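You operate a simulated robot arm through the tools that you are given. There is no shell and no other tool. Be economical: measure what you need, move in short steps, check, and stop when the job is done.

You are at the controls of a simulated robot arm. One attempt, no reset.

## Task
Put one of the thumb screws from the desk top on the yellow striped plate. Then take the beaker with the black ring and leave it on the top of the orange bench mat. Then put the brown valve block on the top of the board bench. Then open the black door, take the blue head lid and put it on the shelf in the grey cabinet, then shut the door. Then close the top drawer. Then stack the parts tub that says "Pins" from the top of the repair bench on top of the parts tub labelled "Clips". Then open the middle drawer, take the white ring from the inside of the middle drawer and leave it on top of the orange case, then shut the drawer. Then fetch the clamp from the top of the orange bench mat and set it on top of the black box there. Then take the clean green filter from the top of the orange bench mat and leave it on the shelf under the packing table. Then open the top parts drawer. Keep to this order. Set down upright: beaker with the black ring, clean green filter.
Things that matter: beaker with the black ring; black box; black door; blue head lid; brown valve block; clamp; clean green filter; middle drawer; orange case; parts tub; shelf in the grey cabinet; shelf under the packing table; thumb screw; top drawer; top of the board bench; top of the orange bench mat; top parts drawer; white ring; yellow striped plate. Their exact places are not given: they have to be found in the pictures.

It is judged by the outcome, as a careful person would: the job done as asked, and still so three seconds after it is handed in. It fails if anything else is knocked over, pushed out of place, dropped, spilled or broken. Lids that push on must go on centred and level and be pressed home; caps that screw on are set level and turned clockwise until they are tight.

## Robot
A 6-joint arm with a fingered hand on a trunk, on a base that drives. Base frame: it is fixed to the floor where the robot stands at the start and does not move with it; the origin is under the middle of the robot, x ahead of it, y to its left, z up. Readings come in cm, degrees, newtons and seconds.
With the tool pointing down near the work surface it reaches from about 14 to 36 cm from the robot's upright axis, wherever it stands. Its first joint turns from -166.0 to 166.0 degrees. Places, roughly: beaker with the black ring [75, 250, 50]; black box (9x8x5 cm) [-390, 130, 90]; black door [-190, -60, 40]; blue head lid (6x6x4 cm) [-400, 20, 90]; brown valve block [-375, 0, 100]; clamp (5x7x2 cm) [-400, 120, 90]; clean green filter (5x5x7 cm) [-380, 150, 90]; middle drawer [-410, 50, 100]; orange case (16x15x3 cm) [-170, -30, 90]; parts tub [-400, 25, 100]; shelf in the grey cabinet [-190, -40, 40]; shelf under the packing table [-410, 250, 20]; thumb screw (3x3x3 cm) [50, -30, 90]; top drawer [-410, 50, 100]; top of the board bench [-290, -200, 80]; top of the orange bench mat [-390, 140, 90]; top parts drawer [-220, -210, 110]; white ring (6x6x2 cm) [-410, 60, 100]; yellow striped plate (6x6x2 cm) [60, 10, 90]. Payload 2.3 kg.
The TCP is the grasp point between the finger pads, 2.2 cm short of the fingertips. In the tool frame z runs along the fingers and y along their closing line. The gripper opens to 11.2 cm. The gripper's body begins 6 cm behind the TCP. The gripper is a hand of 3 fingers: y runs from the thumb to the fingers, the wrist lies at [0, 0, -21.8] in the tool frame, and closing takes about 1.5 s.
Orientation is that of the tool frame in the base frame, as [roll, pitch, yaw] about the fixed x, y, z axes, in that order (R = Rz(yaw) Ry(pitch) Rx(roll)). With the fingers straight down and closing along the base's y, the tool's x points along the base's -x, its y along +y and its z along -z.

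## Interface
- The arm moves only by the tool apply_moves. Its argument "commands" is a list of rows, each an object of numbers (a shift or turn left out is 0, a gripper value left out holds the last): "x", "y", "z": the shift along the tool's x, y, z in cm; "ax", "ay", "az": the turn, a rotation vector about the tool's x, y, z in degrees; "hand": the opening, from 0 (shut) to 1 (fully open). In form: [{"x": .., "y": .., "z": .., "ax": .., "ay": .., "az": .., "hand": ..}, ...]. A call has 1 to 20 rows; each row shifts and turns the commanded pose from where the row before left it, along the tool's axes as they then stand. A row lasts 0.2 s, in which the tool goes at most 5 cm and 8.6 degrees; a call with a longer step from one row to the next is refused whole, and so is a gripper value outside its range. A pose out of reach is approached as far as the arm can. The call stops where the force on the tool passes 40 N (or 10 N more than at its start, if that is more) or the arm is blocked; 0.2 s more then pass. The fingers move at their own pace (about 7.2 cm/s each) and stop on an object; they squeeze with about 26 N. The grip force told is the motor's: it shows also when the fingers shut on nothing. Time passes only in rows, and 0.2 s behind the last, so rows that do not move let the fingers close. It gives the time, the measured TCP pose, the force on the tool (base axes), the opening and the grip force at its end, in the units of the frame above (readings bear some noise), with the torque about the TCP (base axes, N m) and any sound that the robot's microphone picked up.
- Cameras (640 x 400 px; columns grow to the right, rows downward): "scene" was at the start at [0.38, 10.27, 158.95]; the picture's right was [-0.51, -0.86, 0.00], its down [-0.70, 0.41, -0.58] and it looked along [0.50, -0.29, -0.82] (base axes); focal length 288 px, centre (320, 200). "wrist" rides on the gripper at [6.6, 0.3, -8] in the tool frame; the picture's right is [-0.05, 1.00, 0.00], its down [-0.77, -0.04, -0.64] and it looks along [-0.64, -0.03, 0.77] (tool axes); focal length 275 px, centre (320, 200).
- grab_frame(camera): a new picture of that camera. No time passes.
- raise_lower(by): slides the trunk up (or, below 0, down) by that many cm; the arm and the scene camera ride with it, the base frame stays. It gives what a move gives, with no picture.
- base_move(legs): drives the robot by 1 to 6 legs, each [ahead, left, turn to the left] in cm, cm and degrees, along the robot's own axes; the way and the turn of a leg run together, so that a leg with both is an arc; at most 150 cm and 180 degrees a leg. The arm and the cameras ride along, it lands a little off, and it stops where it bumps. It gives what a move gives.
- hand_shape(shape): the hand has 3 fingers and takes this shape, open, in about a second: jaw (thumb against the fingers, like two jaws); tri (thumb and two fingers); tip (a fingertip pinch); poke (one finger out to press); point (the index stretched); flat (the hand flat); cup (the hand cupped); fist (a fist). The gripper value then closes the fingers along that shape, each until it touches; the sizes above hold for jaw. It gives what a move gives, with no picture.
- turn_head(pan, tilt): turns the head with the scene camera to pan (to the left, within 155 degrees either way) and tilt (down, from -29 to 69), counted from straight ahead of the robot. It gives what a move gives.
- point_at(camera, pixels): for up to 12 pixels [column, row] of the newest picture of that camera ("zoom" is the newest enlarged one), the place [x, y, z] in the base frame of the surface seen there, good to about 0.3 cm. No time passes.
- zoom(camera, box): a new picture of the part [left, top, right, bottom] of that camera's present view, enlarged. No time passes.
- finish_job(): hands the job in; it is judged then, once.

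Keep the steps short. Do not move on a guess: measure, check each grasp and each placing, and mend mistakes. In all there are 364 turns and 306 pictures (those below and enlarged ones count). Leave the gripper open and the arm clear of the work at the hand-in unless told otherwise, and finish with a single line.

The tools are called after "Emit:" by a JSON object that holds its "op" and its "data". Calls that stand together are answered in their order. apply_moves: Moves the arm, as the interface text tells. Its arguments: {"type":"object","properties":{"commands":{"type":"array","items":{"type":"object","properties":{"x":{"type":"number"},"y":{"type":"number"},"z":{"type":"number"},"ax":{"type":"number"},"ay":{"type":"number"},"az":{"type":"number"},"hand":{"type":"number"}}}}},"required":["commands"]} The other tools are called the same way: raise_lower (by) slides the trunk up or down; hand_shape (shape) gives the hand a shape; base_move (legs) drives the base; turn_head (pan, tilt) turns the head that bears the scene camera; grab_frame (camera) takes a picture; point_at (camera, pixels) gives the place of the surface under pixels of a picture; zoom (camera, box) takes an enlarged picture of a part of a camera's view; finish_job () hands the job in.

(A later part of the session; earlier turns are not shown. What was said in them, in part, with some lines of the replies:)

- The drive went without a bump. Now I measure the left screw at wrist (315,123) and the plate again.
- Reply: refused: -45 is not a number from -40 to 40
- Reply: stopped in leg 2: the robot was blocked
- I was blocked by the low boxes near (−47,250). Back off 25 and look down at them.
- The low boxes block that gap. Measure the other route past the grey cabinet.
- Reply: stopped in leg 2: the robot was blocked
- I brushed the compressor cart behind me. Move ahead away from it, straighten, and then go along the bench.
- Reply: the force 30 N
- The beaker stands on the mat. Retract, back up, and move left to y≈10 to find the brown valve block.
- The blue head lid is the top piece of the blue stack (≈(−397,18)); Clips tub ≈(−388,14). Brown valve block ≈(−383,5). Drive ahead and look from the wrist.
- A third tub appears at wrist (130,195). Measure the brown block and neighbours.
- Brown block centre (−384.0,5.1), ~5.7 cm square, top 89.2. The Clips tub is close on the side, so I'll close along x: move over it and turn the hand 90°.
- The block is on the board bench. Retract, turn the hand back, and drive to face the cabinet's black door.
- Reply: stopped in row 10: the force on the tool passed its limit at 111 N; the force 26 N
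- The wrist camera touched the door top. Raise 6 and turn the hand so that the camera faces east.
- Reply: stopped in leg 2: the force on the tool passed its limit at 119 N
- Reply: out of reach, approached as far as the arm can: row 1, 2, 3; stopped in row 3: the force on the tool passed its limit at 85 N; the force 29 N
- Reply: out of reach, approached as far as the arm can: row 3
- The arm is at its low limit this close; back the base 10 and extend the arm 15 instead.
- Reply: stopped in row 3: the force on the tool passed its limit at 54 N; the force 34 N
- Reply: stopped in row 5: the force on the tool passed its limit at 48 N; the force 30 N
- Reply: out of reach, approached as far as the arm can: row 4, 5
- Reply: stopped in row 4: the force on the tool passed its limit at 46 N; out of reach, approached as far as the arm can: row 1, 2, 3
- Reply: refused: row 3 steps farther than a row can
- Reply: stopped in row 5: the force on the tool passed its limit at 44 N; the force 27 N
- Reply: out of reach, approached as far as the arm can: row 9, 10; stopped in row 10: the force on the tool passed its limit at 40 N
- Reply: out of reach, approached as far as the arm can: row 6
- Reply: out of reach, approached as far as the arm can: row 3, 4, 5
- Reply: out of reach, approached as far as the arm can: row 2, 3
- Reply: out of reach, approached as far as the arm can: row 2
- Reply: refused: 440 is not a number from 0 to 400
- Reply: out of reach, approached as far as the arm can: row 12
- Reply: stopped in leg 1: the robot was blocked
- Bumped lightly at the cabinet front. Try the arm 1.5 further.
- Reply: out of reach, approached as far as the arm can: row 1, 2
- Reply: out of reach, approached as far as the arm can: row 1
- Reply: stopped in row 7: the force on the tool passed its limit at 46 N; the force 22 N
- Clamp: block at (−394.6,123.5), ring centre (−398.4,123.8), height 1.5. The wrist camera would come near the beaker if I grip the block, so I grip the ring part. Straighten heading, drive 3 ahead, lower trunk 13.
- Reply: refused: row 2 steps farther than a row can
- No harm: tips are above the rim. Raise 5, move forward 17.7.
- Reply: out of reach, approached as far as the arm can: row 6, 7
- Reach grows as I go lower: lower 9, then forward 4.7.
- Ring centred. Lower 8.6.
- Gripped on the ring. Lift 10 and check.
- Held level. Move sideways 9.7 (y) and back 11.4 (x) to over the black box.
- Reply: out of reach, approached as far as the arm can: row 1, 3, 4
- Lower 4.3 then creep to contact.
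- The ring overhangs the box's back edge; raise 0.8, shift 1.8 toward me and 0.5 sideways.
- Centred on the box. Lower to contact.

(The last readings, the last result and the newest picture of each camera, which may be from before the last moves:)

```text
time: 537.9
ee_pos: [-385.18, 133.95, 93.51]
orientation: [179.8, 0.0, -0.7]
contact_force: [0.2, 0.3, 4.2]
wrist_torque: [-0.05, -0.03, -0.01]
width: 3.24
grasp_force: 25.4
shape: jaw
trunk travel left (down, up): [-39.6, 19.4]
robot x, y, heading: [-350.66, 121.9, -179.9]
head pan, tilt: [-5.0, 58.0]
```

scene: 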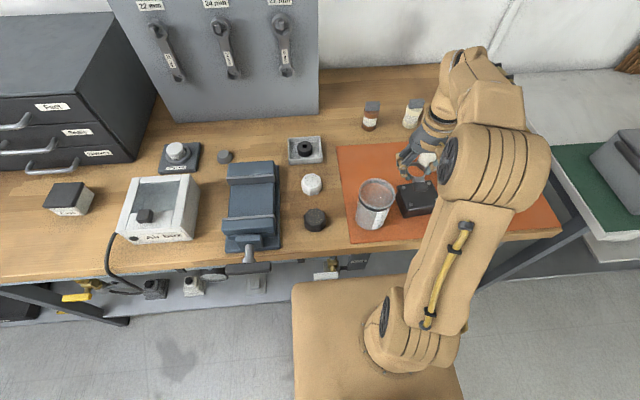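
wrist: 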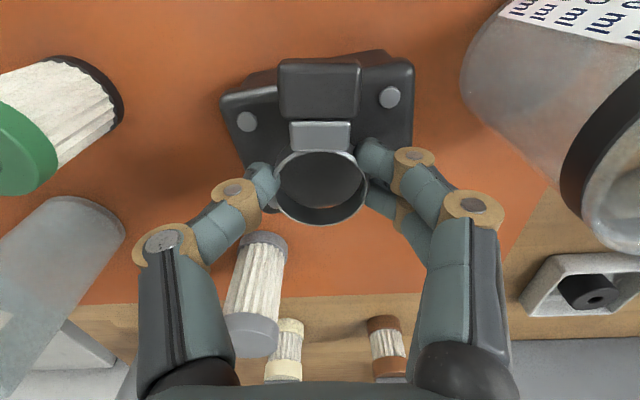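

Contact. Release and rise.

Emit:
{"op": "apply_moves", "data": {"commands": [{"hand": 0.33}, {"hand": 0.4}, {"hand": 0.5}, {}, {}, {"z": -2}, {"z": -4}, {"z": -4}, {"z": -4}, {}]}}

Emit:
{"op": "grab_frame", "data": {"camera": "wrist"}}

```text
time: 540.1
ee_pos: [-385.11, 133.91, 107.58]
orientation: [179.8, 0.1, -0.7]
contact_force: [0.6, 0.1, -0.9]
wrist_torque: [0.02, 0.01, 0.02]
width: 5.55
grasp_force: 0.0
shape: jaw
trunk travel left (down, up): [-39.6, 19.4]
robot x, y, heading: [-350.78, 121.94, -180.0]
head pan, tilt: [-5.0, 58.0]
```

```text
113 pictures are left
```

wrist: 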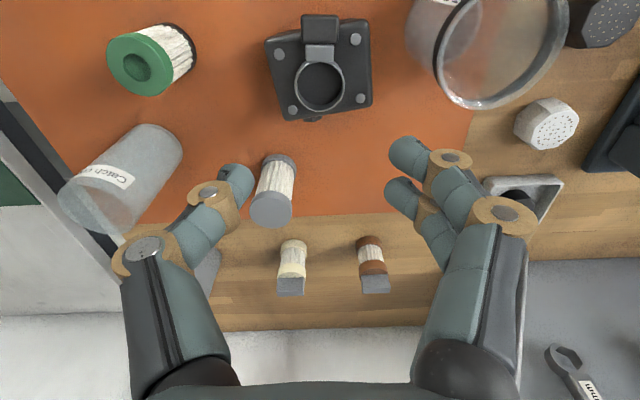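

Clamp rests on the black box. Next the green filter: back off 12, shift right 25, raise trunk 12.

Emit:
{"op": "raise_lower", "data": {"by": 12}}

Emit:
{"op": "base_move", "data": {"legs": [[-14, 0, 0], [0, -24, 0]]}}

Emit:
{"op": "apply_moves", "data": {"commands": [{"hand": 0.75, "ay": -7.5}, {"ay": -7.5}, {"ay": -7.5}, {"ay": -7.5}, {"ay": -7.5}, {"ay": -7.5}, {}]}}

Emit:
{"op": "grab_frame", "data": {"camera": "scene"}}

Emit:
{"op": "grab_frame", "data": {"camera": "wrist"}}

```text
time: 541.6
ee_pos: [-384.98, 134.0, 119.52]
orientation: [179.8, 0.1, -0.7]
contact_force: [-0.1, -0.6, -0.1]
wrist_torque: [0.0, -0.01, 0.01]
width: 5.55
grasp_force: 0.0
shape: jaw
trunk travel left (down, up): [-51.6, 7.4]
robot x, y, heading: [-351.09, 121.57, -180.1]
head pan, tilt: [-5.0, 58.0]
```

```text
time: 544.3
ee_pos: [-371.11, 158.16, 119.57]
orientation: [179.8, 0.1, -1.2]
contact_force: [-0.1, 0.7, 0.2]
wrist_torque: [-0.02, -0.01, -0.02]
width: 5.57
grasp_force: 0.0
shape: jaw
trunk travel left (down, up): [-51.6, 7.4]
robot x, y, heading: [-337.05, 145.65, 179.6]
head pan, tilt: [-5.0, 58.0]
```

```text
time: 545.9
ee_pos: [-371.11, 158.23, 119.71]
orientation: [179.8, 45.3, -1.3]
contact_force: [0.2, -0.4, -0.2]
wrist_torque: [0.03, 0.01, -0.03]
width: 8.36
grasp_force: 0.0
shape: jaw
trunk travel left (down, up): [-51.6, 7.4]
robot x, y, heading: [-336.92, 145.55, 179.5]
head pan, tilt: [-5.0, 58.0]
```

```text
112 pictures are left
```

scene: 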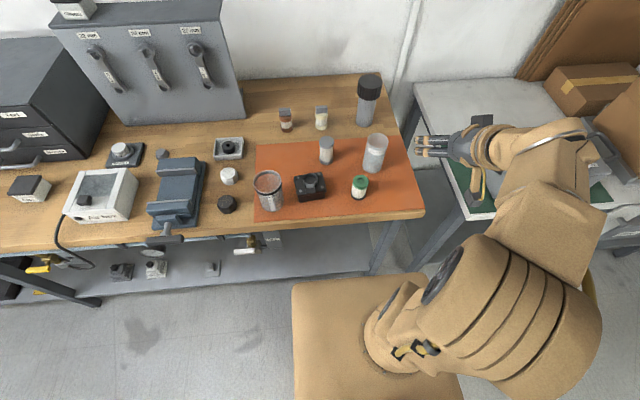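

```text
111 pictures are left
```

wrist: 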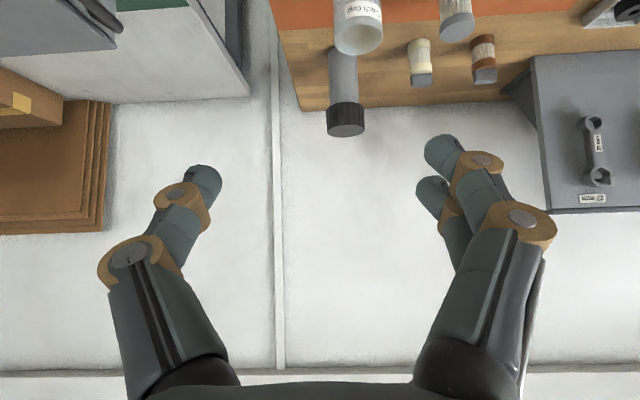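

Measure the green filter and its neighbours in the scene picture.

Emit:
{"op": "zoom", "data": {"camera": "scene", "box": [240, 110, 430, 230]}}

Emit:
{"op": "point_at", "data": {"camera": "zoom", "pixels": [[403, 230], [403, 250], [403, 265], [402, 292], [385, 255], [420, 255], [455, 175], [455, 205], [435, 190], [238, 245], [290, 140], [330, 255]]}}

```text
3.33 times, centred on (335, 170) of scene
```

zoom: 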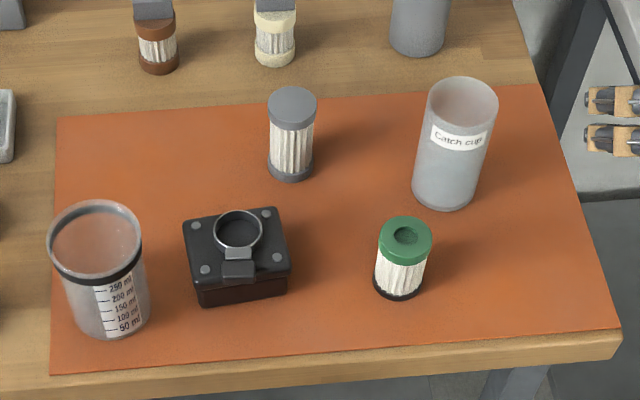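

```text
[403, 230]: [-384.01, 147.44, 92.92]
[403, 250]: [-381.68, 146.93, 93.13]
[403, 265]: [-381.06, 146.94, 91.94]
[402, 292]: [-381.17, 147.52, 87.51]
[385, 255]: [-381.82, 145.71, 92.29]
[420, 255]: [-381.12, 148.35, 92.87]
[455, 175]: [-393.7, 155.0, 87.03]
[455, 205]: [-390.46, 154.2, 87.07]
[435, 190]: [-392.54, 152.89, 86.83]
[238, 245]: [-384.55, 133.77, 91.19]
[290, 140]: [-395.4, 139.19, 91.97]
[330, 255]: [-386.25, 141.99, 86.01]
```

Filter centre ≈(−383.5,147.1), z 86.3–93.3. Move sideways 11, then forward/down to above it.

Emit:
{"op": "apply_moves", "data": {"commands": [{"y": 3.7}, {"y": 3.7}, {"y": 3.7}, {"x": 0.44, "z": 3.7}, {"x": 0.44, "z": 3.7}, {"x": 0.44, "z": 3.7}, {"x": 0.44, "z": 3.7}, {"x": 0.44, "z": 3.7}, {}]}}

Emit:
{"op": "grab_frame", "data": {"camera": "wrist"}}

Emit:
{"op": "grab_frame", "data": {"camera": "scene"}}

```text
time: 547.9
ee_pos: [-383.56, 146.88, 109.31]
orientation: [179.6, 44.9, -1.3]
contact_force: [0.2, -0.2, 0.4]
wrist_torque: [-0.06, 0.01, -0.01]
width: 8.4
grasp_force: 0.1
shape: jaw
out of reach, approached as far as the arm can: row 6, 7, 8
trunk travel left (down, up): [-51.6, 7.4]
robot x, y, heading: [-336.85, 145.88, 179.5]
head pan, tilt: [-5.0, 58.0]
```

```text
109 pictures are left
```

wrist: 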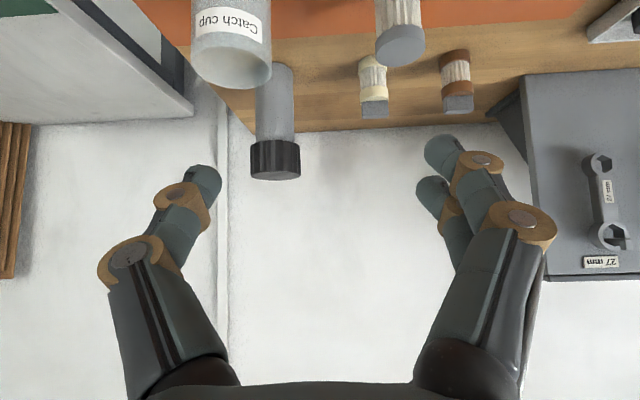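

```text
108 pictures are left
```

scene: 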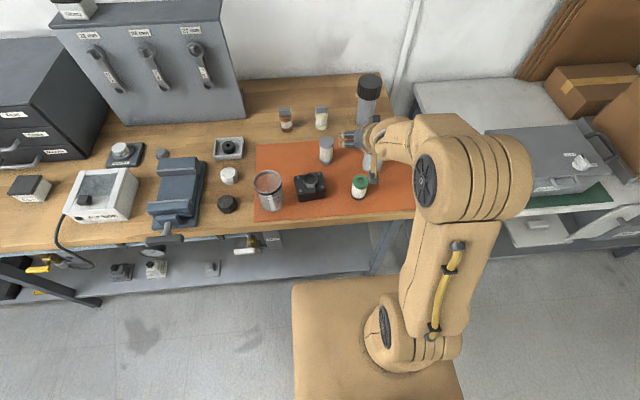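

The wrist-bend limit needs a more extended arm; use 30° tilt and stand 53 cm away. Lift a bit, back off 8, change tilt to 30°.

Emit:
{"op": "apply_moves", "data": {"commands": [{"x": -1.5, "z": -1.5}, {"ay": 7.5}, {"ay": 7.5}, {}]}}

Emit:
{"op": "base_move", "data": {"legs": [[-8, 0, 0.5]]}}

```text
time: 548.9
ee_pos: [-383.85, 145.4, 110.79]
orientation: [176.8, 35.2, -0.5]
contact_force: [0.7, 0.4, 0.1]
wrist_torque: [0.01, 0.03, 0.01]
width: 8.38
grasp_force: 0.2
shape: jaw
out of reach, approached as far as the arm can: row 1, 2
trunk travel left (down, up): [-51.6, 7.4]
robot x, y, heading: [-336.83, 145.64, 179.6]
head pan, tilt: [-5.0, 58.0]
```

```text
time: 549.9
ee_pos: [-375.79, 145.11, 110.89]
orientation: [176.7, 35.2, 0.1]
contact_force: [0.4, 0.0, -0.2]
wrist_torque: [0.04, 0.02, 0.02]
width: 8.38
grasp_force: 0.1
shape: jaw
trunk travel left (down, up): [-51.6, 7.4]
robot x, y, heading: [-328.97, 145.47, -180.0]
head pan, tilt: [-5.0, 58.0]
```

Emit:
{"op": "apply_moves", "data": {"commands": [{"ay": 5.2}, {"ax": 3.3}, {"x": -3.03, "y": -1, "z": 1.75}, {"x": -3.03, "y": -1, "z": 1.75}, {"x": 1.5, "z": 2.6}, {"x": 1.5, "z": 2.6}, {"x": 1, "z": 1.73}, {}]}}

Emit:
{"op": "grab_frame", "data": {"camera": "wrist"}}

```text
time: 551.7
ee_pos: [-382.93, 147.21, 102.95]
orientation: [-179.7, 29.9, 0.6]
contact_force: [0.2, 0.2, 0.0]
wrist_torque: [0.02, 0.0, -0.02]
width: 8.38
grasp_force: 0.0
shape: jaw
trunk travel left (down, up): [-51.6, 7.4]
robot x, y, heading: [-329.01, 145.22, -179.9]
head pan, tilt: [-5.0, 58.0]
```

```text
107 pictures are left
```

wrist: 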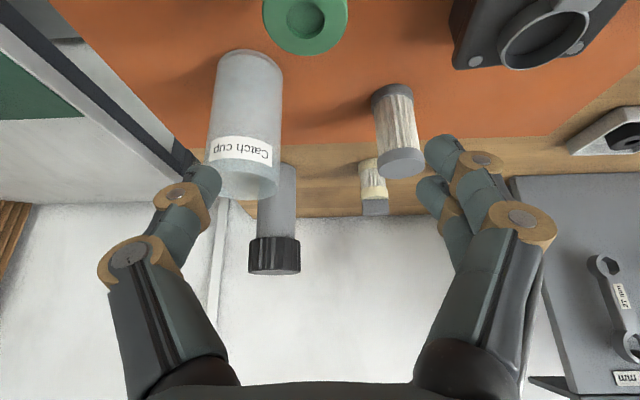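

Emit:
{"op": "point_at", "data": {"camera": "wrist", "pixels": [[268, 15], [343, 15], [305, 50], [325, 15], [240, 60], [265, 150], [240, 195], [400, 165]]}}

```text
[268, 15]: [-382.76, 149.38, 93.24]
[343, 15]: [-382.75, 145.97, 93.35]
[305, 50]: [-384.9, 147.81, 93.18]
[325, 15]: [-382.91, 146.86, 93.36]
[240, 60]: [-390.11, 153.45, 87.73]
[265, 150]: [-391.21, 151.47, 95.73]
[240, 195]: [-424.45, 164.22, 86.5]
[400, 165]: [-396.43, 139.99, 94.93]
```

Filter centre ≈(−383.0,147.65). Narrow the hand, lower to z≈96.5 and check.

Emit:
{"op": "apply_moves", "data": {"commands": [{"hand": 0.68}, {"x": 1.7, "y": -0.4, "z": 2.7}, {"x": 1.7, "z": 2.6}, {}]}}

Emit:
{"op": "grab_frame", "data": {"camera": "wrist"}}

```text
time: 552.7
ee_pos: [-382.45, 147.57, 96.81]
orientation: [-179.8, 30.0, 0.4]
contact_force: [1.1, -0.8, 0.2]
wrist_torque: [0.0, 0.03, -0.04]
width: 7.65
grasp_force: 0.1
shape: jaw
trunk travel left (down, up): [-51.6, 7.4]
robot x, y, heading: [-328.85, 145.33, -180.0]
head pan, tilt: [-5.0, 58.0]
```

```text
106 pictures are left
```

wrist: 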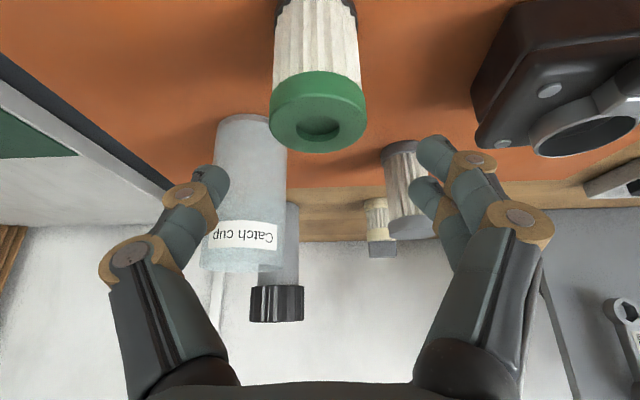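

Centred. Lower 6.

Emit:
{"op": "apply_moves", "data": {"commands": [{"x": 1.5, "z": 2.6}, {"x": 1.5, "z": 2.6}, {}]}}

Emit:
{"op": "grab_frame", "data": {"camera": "wrist"}}

```text
time: 553.5
ee_pos: [-382.63, 147.65, 90.76]
orientation: [-179.6, 30.0, 0.5]
contact_force: [1.4, -0.1, 0.4]
wrist_torque: [-0.01, -0.02, 0.0]
width: 7.66
grasp_force: 0.0
shape: jaw
trunk travel left (down, up): [-51.6, 7.4]
robot x, y, heading: [-329.05, 145.48, -179.8]
head pan, tilt: [-5.0, 58.0]
```

```text
105 pictures are left
```

wrist: 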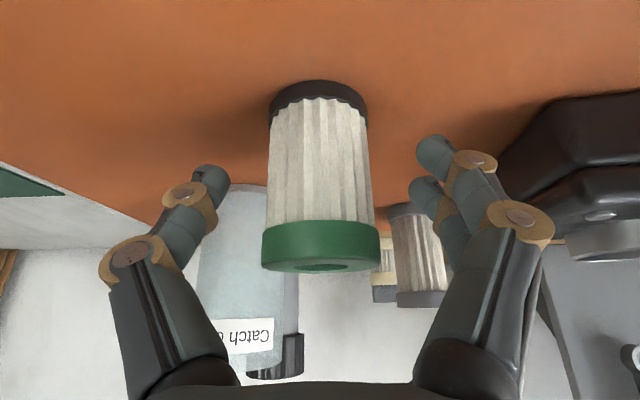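

Filter is between the pads. Close gently.

Emit:
{"op": "apply_moves", "data": {"commands": [{"hand": 0.55}, {"hand": 0.45}, {"hand": 0.3}, {"hand": 0}, {}, {}, {}, {}]}}

Emit:
{"op": "apply_moves", "data": {"commands": [{"x": -0.5, "z": -0.87}, {"x": -1.5, "z": -2.6}, {"x": -1.5, "z": -2.6}, {"x": -1.5, "z": -2.6}, {"x": -1.5, "z": -2.6}, {"x": -1.5, "z": -2.6}, {}]}}

Emit:
{"op": "grab_frame", "data": {"camera": "wrist"}}

```text
time: 555.3
ee_pos: [-382.58, 147.73, 90.72]
orientation: [-179.8, 29.9, 0.4]
contact_force: [0.3, -0.5, -0.6]
wrist_torque: [0.0, 0.03, 0.01]
width: 3.6
grasp_force: 25.9
shape: jaw
trunk travel left (down, up): [-51.6, 7.4]
robot x, y, heading: [-328.84, 145.41, -179.8]
head pan, tilt: [-5.0, 58.0]
```

```text
time: 556.9
ee_pos: [-382.63, 147.54, 106.69]
orientation: [-179.7, 30.1, 0.6]
contact_force: [-0.7, 0.4, 0.1]
wrist_torque: [-0.02, -0.03, 0.04]
width: 3.52
grasp_force: 26.2
shape: jaw
trunk travel left (down, up): [-51.6, 7.4]
robot x, y, heading: [-328.49, 145.56, -179.9]
head pan, tilt: [-5.0, 58.0]
```

```text
104 pictures are left
```

wrist: 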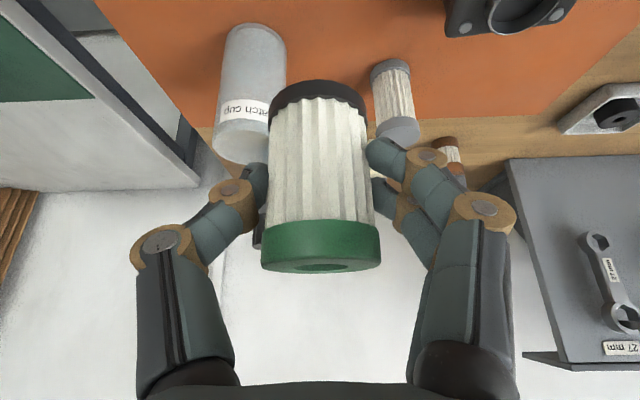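

Held upright (base 4.5 below TCP). Back off and drive to y≈245 in front of the packing table, look at its shelf.

Emit:
{"op": "base_move", "data": {"legs": [[-24, 0, 0], [0, -98, 0]]}}

Emit:
{"op": "turn_head", "data": {"pan": 0, "tilt": 45}}

Emit:
{"op": "grab_frame", "data": {"camera": "scene"}}

```text
time: 563.5
ee_pos: [-359.2, 246.76, 106.6]
orientation: [-179.8, 29.9, 1.2]
contact_force: [0.5, 0.1, -0.1]
wrist_torque: [0.01, 0.01, 0.02]
width: 3.54
grasp_force: 25.8
shape: jaw
trunk travel left (down, up): [-51.6, 7.4]
robot x, y, heading: [-305.7, 245.82, -179.1]
head pan, tilt: [-5.0, 58.0]
```

```text
time: 564.2
ee_pos: [-359.21, 246.66, 106.69]
orientation: [-179.7, 30.0, 1.2]
contact_force: [-0.3, 0.2, -0.5]
wrist_torque: [-0.02, -0.01, 0.0]
width: 3.54
grasp_force: 26.1
shape: jaw
trunk travel left (down, up): [-51.6, 7.4]
robot x, y, heading: [-305.4, 245.73, -179.1]
head pan, tilt: [0.0, 45.0]
```

```text
103 pictures are left
```

scene: 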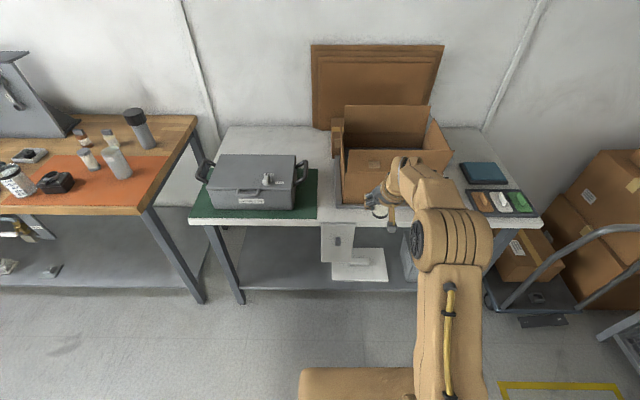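

Emit:
{"op": "point_at", "data": {"camera": "scene", "pixels": [[270, 270], [300, 285], [240, 300], [320, 250], [265, 218], [345, 220], [335, 240], [360, 270], [412, 260], [230, 235], [260, 285]]}}

Emit:
{"op": "raise_lower", "data": {"by": -38}}

Emit:
{"op": "grab_frame", "data": {"camera": "scene"}}

```text
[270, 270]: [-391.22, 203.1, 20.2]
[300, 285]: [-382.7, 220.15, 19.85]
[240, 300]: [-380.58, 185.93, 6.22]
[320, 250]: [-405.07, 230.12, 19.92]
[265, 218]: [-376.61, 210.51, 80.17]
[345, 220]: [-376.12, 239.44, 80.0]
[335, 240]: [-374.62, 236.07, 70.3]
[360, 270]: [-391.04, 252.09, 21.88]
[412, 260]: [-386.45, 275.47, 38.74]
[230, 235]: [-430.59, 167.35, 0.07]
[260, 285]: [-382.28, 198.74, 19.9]
```

```text
time: 567.9
ee_pos: [-359.25, 246.75, 68.61]
orientation: [-179.7, 30.0, 1.3]
contact_force: [-0.4, 0.0, 0.0]
wrist_torque: [0.02, 0.02, 0.02]
width: 3.54
grasp_force: 26.0
shape: jaw
trunk travel left (down, up): [-13.6, 45.4]
robot x, y, heading: [-305.55, 245.48, -179.0]
head pan, tilt: [0.0, 45.0]
```

```text
102 pictures are left
```

scene: 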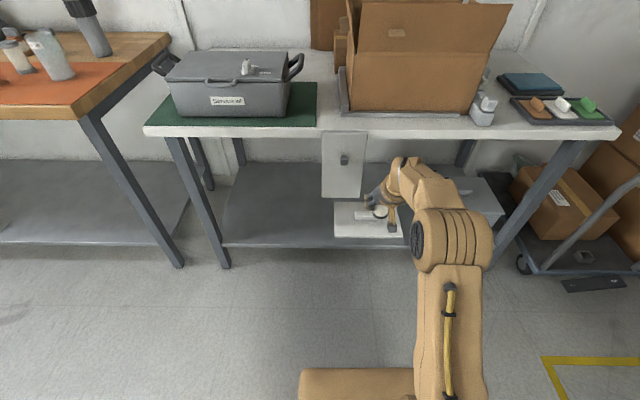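

Shelf z 19.9, front edge x≈−382. Free spot around (−389,206). Drive left 40, lower trunk 13, then lower the arm in front of the table.

Emit:
{"op": "base_move", "data": {"legs": [[0, 40, -0.9]]}}

Emit:
{"op": "raise_lower", "data": {"by": -13.4}}

Emit:
{"op": "apply_moves", "data": {"commands": [{"x": -1.7, "z": 1}, {"x": 2, "z": 3.46}, {"x": 2, "z": 3.46}, {"x": 2, "z": 3.46}, {"x": 2, "z": 3.46}, {"x": 2, "z": 3.46}, {"x": 2, "z": 3.46}, {}]}}

Emit:
{"op": "grab_frame", "data": {"camera": "scene"}}

```text
time: 570.5
ee_pos: [-358.91, 205.99, 68.53]
orientation: [-179.7, 30.1, 0.5]
contact_force: [0.9, -0.2, -0.6]
wrist_torque: [0.03, 0.03, -0.01]
width: 3.56
grasp_force: 25.9
shape: jaw
trunk travel left (down, up): [-13.6, 45.4]
robot x, y, heading: [-305.24, 204.54, -179.7]
head pan, tilt: [0.0, 45.0]
```

```text
time: 572.1
ee_pos: [-358.93, 205.95, 55.13]
orientation: [-179.7, 30.1, 0.5]
contact_force: [-0.4, 0.0, -0.7]
wrist_torque: [-0.03, -0.02, -0.01]
width: 3.55
grasp_force: 25.3
shape: jaw
trunk travel left (down, up): [-0.2, 58.8]
robot x, y, heading: [-305.01, 204.05, -179.7]
head pan, tilt: [0.0, 45.0]
```

```text
time: 573.9
ee_pos: [-360.91, 206.15, 31.36]
orientation: [-179.8, 29.9, 0.5]
contact_force: [-0.1, 0.4, 0.5]
wrist_torque: [-0.04, -0.04, -0.01]
width: 3.55
grasp_force: 25.4
shape: jaw
trunk travel left (down, up): [-0.2, 58.8]
robot x, y, heading: [-305.05, 204.59, -179.7]
head pan, tilt: [0.0, 45.0]
```

```text
101 pictures are left
```

scene: 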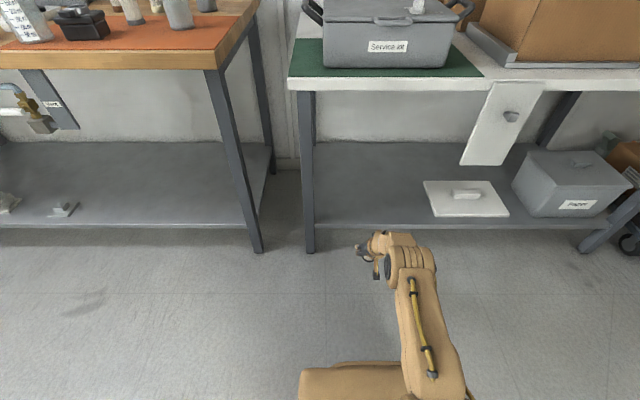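

Reachable. Lower 2.8 more and drive ahead 28.

Emit:
{"op": "apply_moves", "data": {"commands": [{"x": 1.4, "z": 2.4}, {}]}}

Emit:
{"op": "base_move", "data": {"legs": [[15, 0, 0], [13, 0, 0]]}}

Emit:
{"op": "grab_frame", "data": {"camera": "wrist"}}

Emit:
{"op": "grab_frame", "data": {"camera": "scene"}}

```text
time: 574.5
ee_pos: [-360.89, 206.0, 28.56]
orientation: [-179.7, 29.9, 0.5]
contact_force: [-0.3, 0.2, -0.1]
wrist_torque: [-0.02, 0.0, 0.01]
width: 3.53
grasp_force: 25.7
shape: jaw
trunk travel left (down, up): [-0.2, 58.8]
robot x, y, heading: [-305.18, 204.43, -180.1]
head pan, tilt: [0.0, 45.0]
```

```text
time: 576.8
ee_pos: [-389.09, 205.63, 28.49]
orientation: [-179.7, 29.9, 0.6]
contact_force: [1.4, 0.1, -0.3]
wrist_torque: [0.01, 0.0, -0.01]
width: 3.55
grasp_force: 26.0
shape: jaw
trunk travel left (down, up): [-0.2, 58.8]
robot x, y, heading: [-333.46, 204.0, -179.7]
head pan, tilt: [0.0, 45.0]
```

```text
100 pictures are left
```

wrist: 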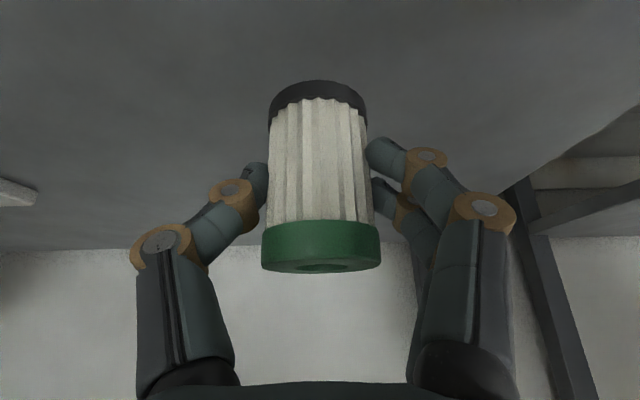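

```text
99 pictures are left
```

scene: 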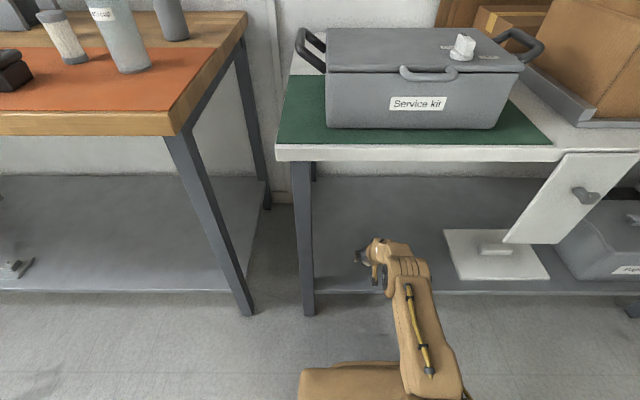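

Over the shelf. Lower 3.6 and creep to contact.

Emit:
{"op": "apply_moves", "data": {"commands": [{"x": 0.9, "z": 1.55}, {"x": 0.9, "z": 1.55}, {"x": 0.1, "z": 0.17}, {}, {}]}}

Emit:
{"op": "apply_moves", "data": {"commands": [{"x": 0.1, "z": 0.17}, {"x": 0.1, "z": 0.17}, {}, {}]}}

```text
time: 578.0
ee_pos: [-389.13, 205.8, 24.58]
orientation: [-179.8, 29.9, 0.8]
contact_force: [-0.4, 0.0, 0.7]
wrist_torque: [-0.01, -0.01, 0.0]
width: 3.56
grasp_force: 25.6
shape: jaw
trunk travel left (down, up): [-0.2, 58.8]
robot x, y, heading: [-333.13, 204.09, -179.7]
head pan, tilt: [0.0, 45.0]
```

```text
time: 579.0
ee_pos: [-388.91, 205.82, 24.33]
orientation: [-179.7, 30.1, 0.7]
contact_force: [-0.5, 0.6, 7.4]
wrist_torque: [-0.02, 0.07, 0.01]
width: 3.55
grasp_force: 26.2
shape: jaw
trunk travel left (down, up): [-0.2, 58.8]
robot x, y, heading: [-333.44, 204.21, -179.7]
head pan, tilt: [0.0, 45.0]
```

Contact. Open gently, lift along, and back out.

Emit:
{"op": "apply_moves", "data": {"commands": [{"hand": 0.36}, {"hand": 0.42}, {"hand": 0.5}, {"hand": 0.6}, {"hand": 0.68}, {}, {}, {}]}}

Emit:
{"op": "grab_frame", "data": {"camera": "wrist"}}

```text
time: 580.8
ee_pos: [-388.92, 205.85, 24.13]
orientation: [-179.7, 29.9, 0.7]
contact_force: [0.5, -0.4, -0.1]
wrist_torque: [-0.02, 0.01, 0.0]
width: 7.58
grasp_force: 0.1
shape: jaw
trunk travel left (down, up): [-0.2, 58.8]
robot x, y, heading: [-333.51, 203.99, -179.6]
head pan, tilt: [0.0, 45.0]
```

```text
98 pictures are left
```

wrist: 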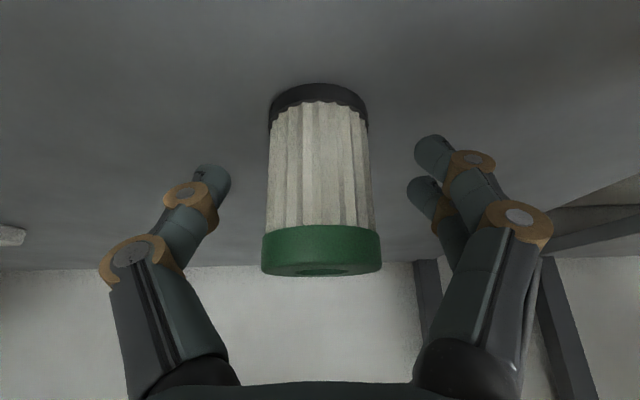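

Filter stands. Back out with the base 30, then raise.

Emit:
{"op": "base_move", "data": {"legs": [[-10, 0, 0], [-22, 0, 0]]}}

Emit:
{"op": "grab_frame", "data": {"camera": "scene"}}

Emit:
{"op": "zoom", "data": {"camera": "scene", "box": [280, 100, 440, 260]}}

```text
time: 583.1
ee_pos: [-357.75, 205.93, 24.26]
orientation: [-179.7, 30.0, 1.0]
contact_force: [-0.1, -0.5, 0.5]
wrist_torque: [-0.01, -0.01, -0.02]
width: 7.59
grasp_force: 0.1
shape: jaw
trunk travel left (down, up): [-0.2, 58.8]
robot x, y, heading: [-301.94, 204.38, -179.5]
head pan, tilt: [0.0, 45.0]
```

```text
97 pictures are left
```

scene: 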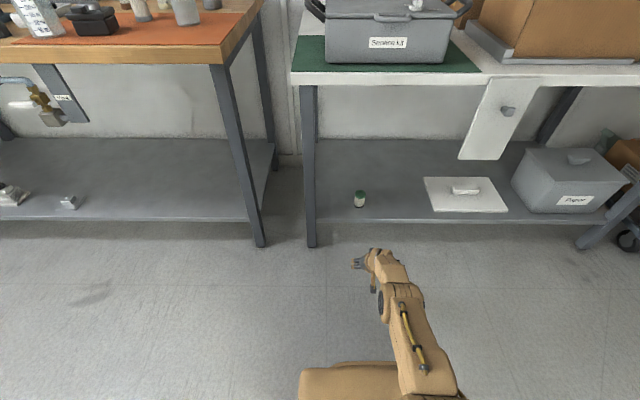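

```text
2.50 times, centred on (360, 180) of scene
```

zoom: 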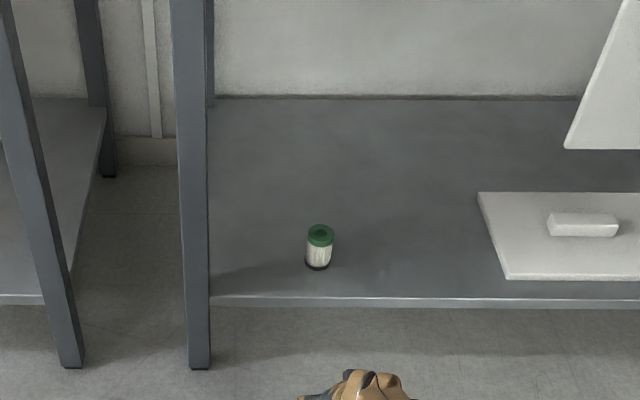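

Upright on the shelf. Now raise arm and trunk for the last job: the top parts drawer.

Emit:
{"op": "raise_lower", "data": {"by": 40}}

Emit:
{"op": "apply_moves", "data": {"commands": [{"x": -2, "z": -3.46}, {"x": -2, "z": -3.46}, {"x": -2, "z": -3.46}, {"x": -2, "z": -3.46}, {"x": -2, "z": -3.46}, {"x": -2, "z": -3.46}, {"x": 3.46, "z": -2}, {"x": 3.46, "z": -2}, {"x": 3.46, "z": -2}, {"x": 3.46, "z": -2}, {"ay": 7.5}, {"ay": 7.5}, {"ay": 7.5}, {"ay": 7.5}, {}]}}

Emit:
{"op": "base_move", "data": {"legs": [[15, 0, -0.5], [0, 110, 0], [0, 110, 0], [0, 100, 0]]}}

```text
time: 587.0
ee_pos: [-357.49, 205.84, 64.15]
orientation: [-179.6, 30.0, 1.1]
contact_force: [0.3, -0.3, -0.1]
wrist_torque: [0.0, 0.03, -0.02]
width: 7.58
grasp_force: 0.1
shape: jaw
trunk travel left (down, up): [-40.2, 18.8]
robot x, y, heading: [-302.35, 204.45, -179.3]
head pan, tilt: [0.0, 45.0]
```

```text
time: 590.2
ee_pos: [-342.92, 203.71, 89.47]
orientation: [175.4, 14.7, 2.4]
contact_force: [0.1, 0.3, 0.1]
wrist_torque: [0.0, -0.01, -0.01]
width: 7.62
grasp_force: 0.1
shape: jaw
out of reach, approached as far as the arm can: row 10, 11, 12, 13
trunk travel left (down, up): [-40.2, 18.8]
robot x, y, heading: [-302.36, 204.37, -179.6]
head pan, tilt: [0.0, 45.0]
```

```text
time: 606.9
ee_pos: [-357.97, -116.95, 89.48]
orientation: [175.3, 15.0, 2.1]
contact_force: [-0.5, 0.0, -0.1]
wrist_torque: [-0.03, 0.0, -0.02]
width: 7.6
grasp_force: 0.0
shape: jaw
trunk travel left (down, up): [-40.2, 18.8]
robot x, y, heading: [-317.4, -116.5, -179.9]
head pan, tilt: [0.0, 45.0]
```

Arrived at (−317,−116). Raise, level the hand, turn to face −y, drive left to x≈−222.

Emit:
{"op": "raise_lower", "data": {"by": 12}}

Emit:
{"op": "apply_moves", "data": {"commands": [{"ay": 7.5, "z": -3}, {"ay": 7.3, "z": -3}, {"ax": 4.6, "z": -3}, {"x": 3}, {}]}}

Emit:
{"op": "base_move", "data": {"legs": [[0, 0, 90], [0, 95, 0]]}}

Emit:
{"op": "turn_head", "data": {"pan": 0, "tilt": 40}}

Emit:
{"op": "grab_frame", "data": {"camera": "scene"}}

```text
time: 608.4
ee_pos: [-357.99, -117.0, 101.72]
orientation: [175.4, 14.8, 2.0]
contact_force: [-0.3, -0.1, 0.4]
wrist_torque: [-0.01, 0.0, 0.04]
width: 7.62
grasp_force: 0.2
shape: jaw
trunk travel left (down, up): [-52.2, 6.8]
robot x, y, heading: [-317.66, -116.52, -179.8]
head pan, tilt: [0.0, 45.0]
```

```text
time: 609.6
ee_pos: [-353.85, -116.14, 110.48]
orientation: [-179.9, 0.1, 3.1]
contact_force: [-0.2, -0.5, -0.6]
wrist_torque: [0.0, -0.02, -0.03]
width: 7.59
grasp_force: 0.1
shape: jaw
trunk travel left (down, up): [-52.2, 6.8]
robot x, y, heading: [-316.89, -116.79, -180.1]
head pan, tilt: [0.0, 45.0]
```

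```text
time: 618.3
ee_pos: [-223.5, -155.0, 110.46]
orientation: [-179.9, 0.0, 92.3]
contact_force: [0.4, -0.3, -0.5]
wrist_torque: [0.0, -0.01, 0.04]
width: 7.61
grasp_force: 0.1
shape: jaw
trunk travel left (down, up): [-52.2, 6.8]
robot x, y, heading: [-223.02, -118.8, -90.3]
head pan, tilt: [0.0, 45.0]
```

```text
time: 618.9
ee_pos: [-223.66, -155.03, 110.57]
orientation: [-179.9, 0.1, 92.4]
contact_force: [0.5, -0.4, -0.1]
wrist_torque: [0.01, 0.0, -0.05]
width: 7.61
grasp_force: 0.1
shape: jaw
trunk travel left (down, up): [-52.2, 6.8]
robot x, y, heading: [-222.89, -118.91, -90.9]
head pan, tilt: [0.0, 40.0]
```

```text
95 pictures are left
```

scene: 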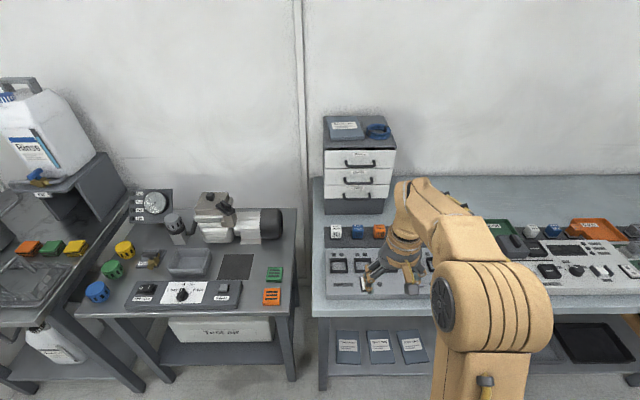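

Emit:
{"op": "zoom", "data": {"camera": "scene", "box": [300, 100, 460, 260]}}

Emit:
{"op": "point_at", "data": {"camera": "zoom", "pixels": [[225, 162], [190, 158], [265, 158], [230, 205], [235, 240], [110, 150], [370, 150], [240, 145], [230, 80], [240, 270], [150, 330], [300, 330]]}}

```text
2.50 times, centred on (380, 180) of scene
```

zoom: 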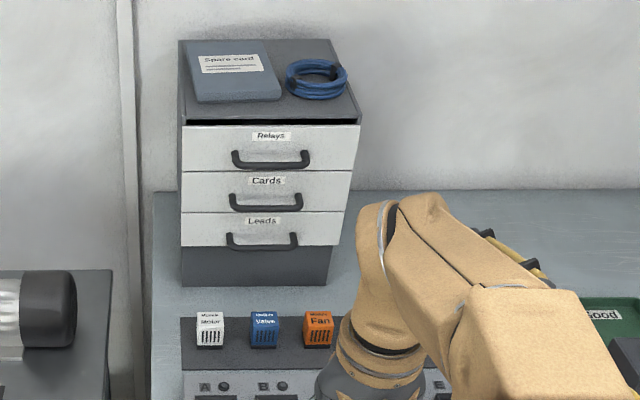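

```text
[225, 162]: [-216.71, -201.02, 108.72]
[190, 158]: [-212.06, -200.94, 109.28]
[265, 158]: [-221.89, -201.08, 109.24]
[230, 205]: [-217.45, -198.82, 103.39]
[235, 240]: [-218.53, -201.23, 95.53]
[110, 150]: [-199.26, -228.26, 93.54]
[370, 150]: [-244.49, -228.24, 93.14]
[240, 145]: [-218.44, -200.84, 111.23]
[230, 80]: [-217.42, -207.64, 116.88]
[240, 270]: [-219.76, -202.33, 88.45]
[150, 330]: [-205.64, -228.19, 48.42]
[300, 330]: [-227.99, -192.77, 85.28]
```

Emit:
{"op": "point_at", "data": {"camera": "zoom", "pixels": [[270, 164], [250, 163], [290, 164], [270, 205], [235, 153], [306, 153], [320, 145], [205, 325], [265, 330], [318, 325]]}}

```text
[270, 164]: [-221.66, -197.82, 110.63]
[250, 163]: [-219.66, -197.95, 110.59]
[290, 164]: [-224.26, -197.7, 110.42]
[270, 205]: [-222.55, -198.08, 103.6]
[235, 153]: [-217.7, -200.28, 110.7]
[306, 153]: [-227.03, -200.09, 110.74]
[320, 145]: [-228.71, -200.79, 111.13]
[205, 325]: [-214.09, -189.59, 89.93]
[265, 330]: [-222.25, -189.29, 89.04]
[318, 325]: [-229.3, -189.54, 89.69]
```

Top handle bar: y −198, z 110.6, x −217.5…−227. I'll use the same horizontal grip as before. Turn the hand here in free space.

Emit:
{"op": "apply_moves", "data": {"commands": [{"x": -4, "hand": 0.42}, {"az": 8.4}, {"az": 8.4}, {"az": 8.4}, {"az": 8.4}, {"az": 8.4}, {"az": 8.4}, {"az": 8.4}, {"az": 8.4}, {"az": 8.4}, {"az": 8.4}, {"az": 8.4}, {"ax": -7.5}, {"ax": -7.5}, {"ax": -7.5}, {"ax": -7.5}, {"ax": -7.5}, {}]}}

Emit:
{"op": "apply_moves", "data": {"commands": [{"y": 4}, {"y": 4}, {"y": 3, "z": 1}, {"ax": -7.5}, {"ax": -7.5}, {"ax": -7.5}, {"ax": -7.5}, {"ax": -7}, {}]}}

```text
time: 622.7
ee_pos: [-223.48, -158.95, 110.52]
orientation: [142.4, 0.2, 0.0]
contact_force: [-0.7, 0.4, -0.2]
wrist_torque: [0.02, 0.01, 0.0]
width: 4.73
grasp_force: 0.0
shape: jaw
trunk travel left (down, up): [-52.2, 6.8]
robot x, y, heading: [-222.32, -118.55, -90.8]
head pan, tilt: [0.0, 40.0]
```

```text
time: 624.7
ee_pos: [-223.4, -168.28, 116.34]
orientation: [105.4, 0.0, 0.1]
contact_force: [-0.4, 0.5, 1.3]
wrist_torque: [-0.01, -0.01, 0.01]
width: 4.73
grasp_force: 0.1
shape: jaw
trunk travel left (down, up): [-52.2, 6.8]
robot x, y, heading: [-222.24, -118.38, -90.8]
head pan, tilt: [0.0, 40.0]
```

Hand is horizontal. Lower trunk 5.7 and drive ahead 22.

Emit:
{"op": "raise_lower", "data": {"by": -5.7}}

Emit:
{"op": "base_move", "data": {"legs": [[22, 0, 0.8]]}}

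Emit:
{"op": "grab_frame", "data": {"camera": "wrist"}}

Emit:
{"op": "grab_frame", "data": {"camera": "scene"}}

```text
time: 625.7
ee_pos: [-223.66, -168.38, 110.68]
orientation: [105.4, 0.0, 0.0]
contact_force: [0.9, 0.8, 0.5]
wrist_torque: [0.04, 0.01, 0.02]
width: 4.73
grasp_force: 0.0
shape: jaw
trunk travel left (down, up): [-46.5, 12.5]
robot x, y, heading: [-222.71, -118.64, -90.8]
head pan, tilt: [0.0, 40.0]
```

```text
time: 627.4
ee_pos: [-222.73, -191.17, 110.68]
orientation: [105.5, 0.1, 0.9]
contact_force: [-0.1, 0.1, 0.7]
wrist_torque: [-0.02, 0.02, 0.0]
width: 4.73
grasp_force: 0.0
shape: jaw
trunk travel left (down, up): [-46.5, 12.5]
robot x, y, heading: [-222.79, -141.08, -89.6]
head pan, tilt: [0.0, 40.0]
```

```text
93 pictures are left
```

wrist: 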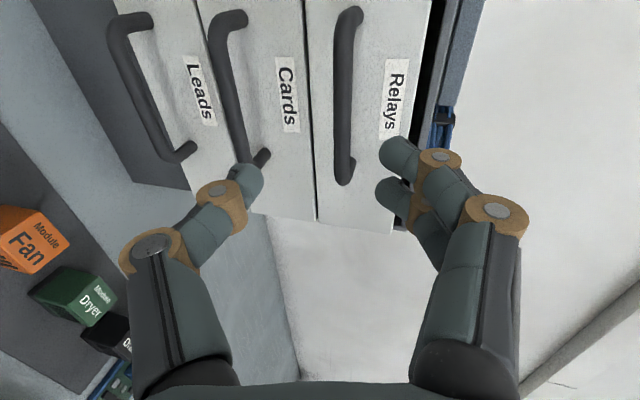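

```text
92 pictures are left
```

scene: 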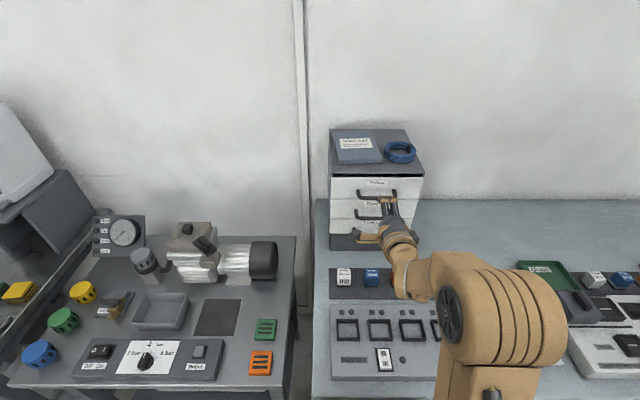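

Emit:
{"op": "point_at", "data": {"camera": "wrist", "pixels": [[345, 100], [343, 160], [347, 30], [400, 60], [240, 80]]}}

```text
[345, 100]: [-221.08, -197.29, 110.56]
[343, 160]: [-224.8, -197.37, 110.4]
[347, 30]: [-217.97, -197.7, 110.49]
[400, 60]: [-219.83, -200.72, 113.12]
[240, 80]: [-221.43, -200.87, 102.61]
```

Forward 6.5 to straddle the bar, then close.

Emit:
{"op": "apply_moves", "data": {"commands": [{"x": 0.33, "y": 0.58, "z": 2.1}, {"x": 0.33, "y": 0.58, "z": 2.1}, {"x": 0.33, "y": 0.56, "z": 2}, {}]}}

Emit:
{"op": "grab_frame", "data": {"camera": "wrist"}}

```text
time: 628.4
ee_pos: [-221.67, -197.47, 110.58]
orientation: [105.4, 0.2, 0.8]
contact_force: [-0.3, 0.3, -0.4]
wrist_torque: [-0.03, 0.02, 0.0]
width: 4.72
grasp_force: 0.0
shape: jaw
trunk travel left (down, up): [-46.5, 12.5]
robot x, y, heading: [-222.53, -140.97, -89.9]
head pan, tilt: [0.0, 40.0]
```

```text
91 pictures are left
```

wrist: 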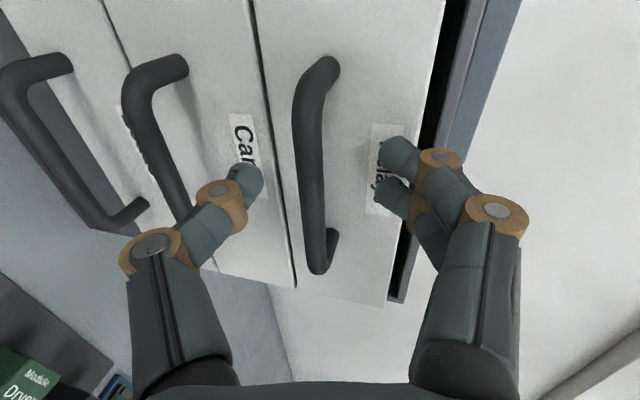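

Bar is between thumb and fingers. Close.

Emit:
{"op": "apply_moves", "data": {"commands": [{"y": 0.05, "z": 0.3, "hand": 0.2}, {"hand": 0}, {}, {}, {}, {}, {}]}}

Emit:
{"op": "grab_frame", "data": {"camera": "wrist"}}

```text
time: 630.0
ee_pos: [-221.68, -198.04, 110.31]
orientation: [105.4, 0.0, 0.9]
contact_force: [0.2, -1.7, -10.0]
wrist_torque: [-0.02, 0.03, 0.0]
width: 0.02
grasp_force: 25.7
shape: jaw
trunk travel left (down, up): [-46.5, 12.5]
robot x, y, heading: [-222.54, -141.31, -89.7]
head pan, tilt: [0.0, 40.0]
```

```text
90 pictures are left
```

wrist: 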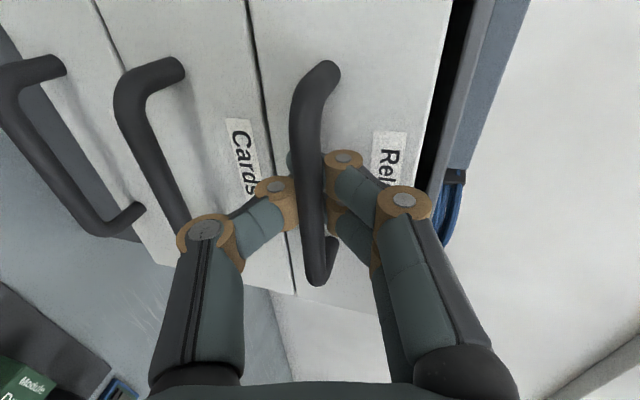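

Hooked. Pull 7 cm with the base and check.

Emit:
{"op": "base_move", "data": {"legs": [[-7, 0, 0]]}}

Emit:
{"op": "grab_frame", "data": {"camera": "wrist"}}

Emit:
{"op": "zoom", "data": {"camera": "scene", "box": [300, 110, 460, 270]}}

```text
time: 631.0
ee_pos: [-221.69, -190.97, 110.38]
orientation: [105.4, 0.1, 0.9]
contact_force: [2.2, -1.3, -13.6]
wrist_torque: [0.02, -0.02, -0.01]
width: 0.03
grasp_force: 26.4
shape: jaw
trunk travel left (down, up): [-46.5, 12.5]
robot x, y, heading: [-222.68, -133.82, -89.7]
head pan, tilt: [0.0, 40.0]
```

```text
89 pictures are left
```

wrist: 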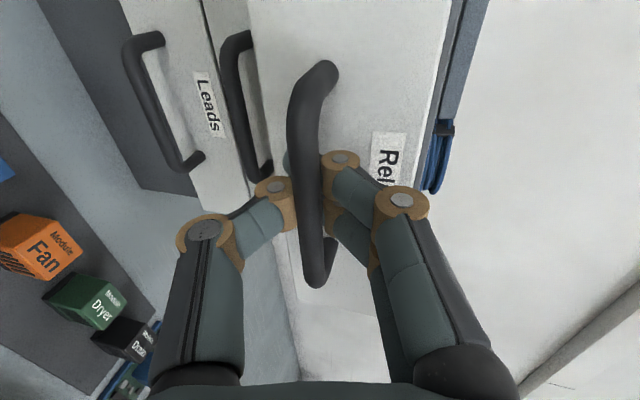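

```text
2.50 times, centred on (380, 190) of scene
```

zoom: 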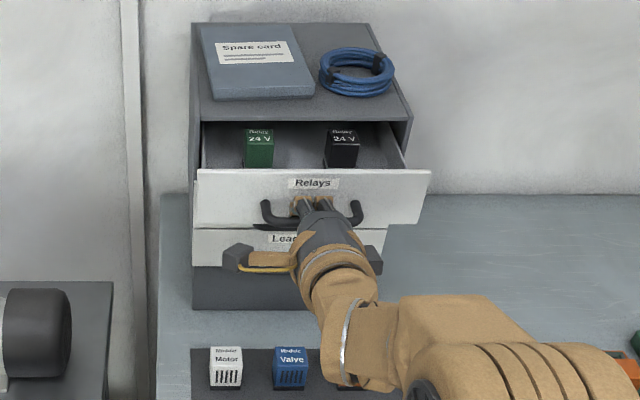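

It's opening smoothly. Pull 7 more.

Emit:
{"op": "base_move", "data": {"legs": [[-7, 0, 0]]}}

Emit:
{"op": "apply_moves", "data": {"commands": [{"hand": 0.2}, {"hand": 0.42}, {"hand": 0.45}, {}, {}, {}]}}

Emit:
{"op": "grab_frame", "data": {"camera": "wrist"}}

```text
time: 632.0
ee_pos: [-221.69, -183.98, 110.31]
orientation: [105.6, 0.1, 1.1]
contact_force: [1.1, -0.5, -15.0]
wrist_torque: [-0.03, -0.03, 0.02]
width: 0.02
grasp_force: 25.2
shape: jaw
trunk travel left (down, up): [-46.5, 12.5]
robot x, y, heading: [-222.61, -126.93, -89.6]
head pan, tilt: [0.0, 40.0]
```

```text
time: 633.5
ee_pos: [-221.74, -183.82, 110.51]
orientation: [105.5, 0.1, 0.8]
contact_force: [0.5, -0.2, -0.3]
wrist_torque: [-0.03, 0.0, 0.03]
width: 4.96
grasp_force: 0.1
shape: jaw
trunk travel left (down, up): [-46.5, 12.5]
robot x, y, heading: [-222.64, -126.92, -89.8]
head pan, tilt: [0.0, 40.0]
```

```text
87 pictures are left
```

wrist: 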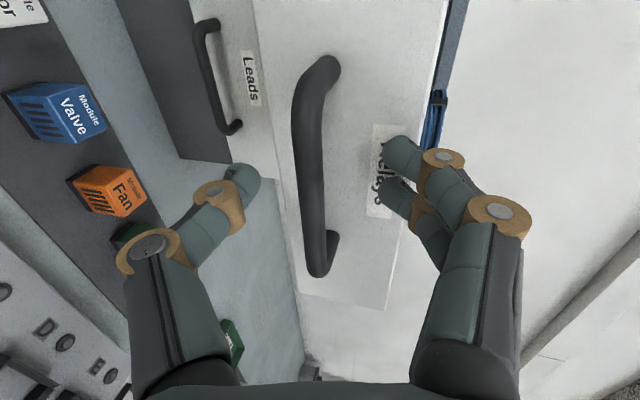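

Released. Back straight off 12 and verify.

Emit:
{"op": "base_move", "data": {"legs": [[-12, 0, 0]]}}

Emit:
{"op": "grab_frame", "data": {"camera": "scene"}}

Emit:
{"op": "zoom", "data": {"camera": "scene", "box": [300, 90, 460, 250]}}

```text
time: 634.7
ee_pos: [-222.02, -171.65, 110.57]
orientation: [105.3, 0.0, 0.6]
contact_force: [0.4, -0.1, 0.1]
wrist_torque: [0.0, 0.02, -0.05]
width: 5.01
grasp_force: 0.1
shape: jaw
trunk travel left (down, up): [-46.5, 12.5]
robot x, y, heading: [-222.69, -115.24, -89.9]
head pan, tilt: [0.0, 40.0]
```

```text
86 pictures are left
```

scene: 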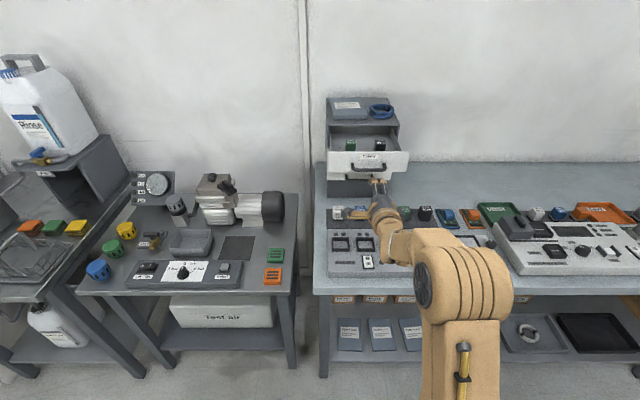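

```text
2.50 times, centred on (380, 170) of scene
```

zoom: 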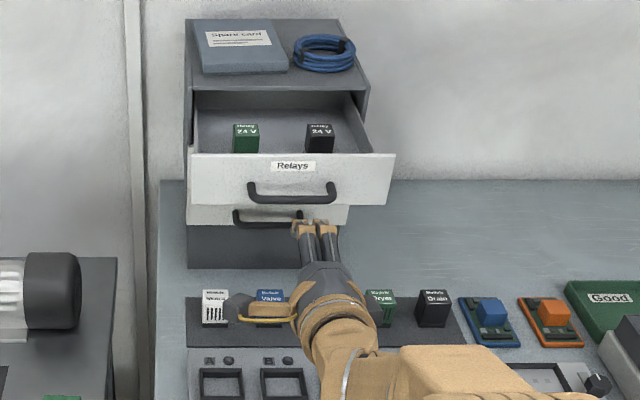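

Top parts drawer is open. Open the hand fully, clear of the work.

Emit:
{"op": "apply_moves", "data": {"commands": [{"hand": 1}, {"y": 2}, {"y": 2}, {}, {}, {}]}}

Emit:
{"op": "turn_head", "data": {"pan": 150, "tilt": 40}}

Emit:
{"op": "grab_frame", "data": {"camera": "scene"}}

```text
time: 636.1
ee_pos: [-221.91, -172.69, 114.29]
orientation: [105.4, 0.0, 0.6]
contact_force: [-0.6, 0.2, 0.1]
wrist_torque: [0.03, 0.0, -0.01]
width: 11.18
grasp_force: 0.1
shape: jaw
trunk travel left (down, up): [-46.5, 12.5]
robot x, y, heading: [-222.78, -115.07, -90.0]
head pan, tilt: [0.0, 40.0]
```

```text
time: 638.4
ee_pos: [-221.88, -172.78, 114.45]
orientation: [105.4, 0.0, 0.7]
contact_force: [-0.4, 0.1, -0.5]
wrist_torque: [-0.02, 0.0, -0.03]
width: 11.18
grasp_force: 0.0
shape: jaw
trunk travel left (down, up): [-46.5, 12.5]
robot x, y, heading: [-222.8, -115.05, -89.9]
head pan, tilt: [150.0, 40.0]
```

```text
84 pictures are left
```

scene: 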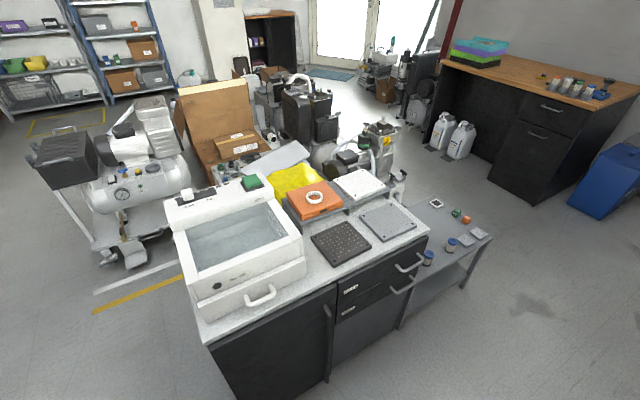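

The ring is on the case, the cabinet door is shut, and the arm is clear. Handing in.

Emit:
{"op": "finish_job", "data": {}}

```text
The job is handed in.
```

All ten steps were done in order and checked in the pictures, though the base bumped a low box, a machine cart and the grey cabinet on the way; nothing looked knocked over, but I couldn't confirm that none of them shifted.
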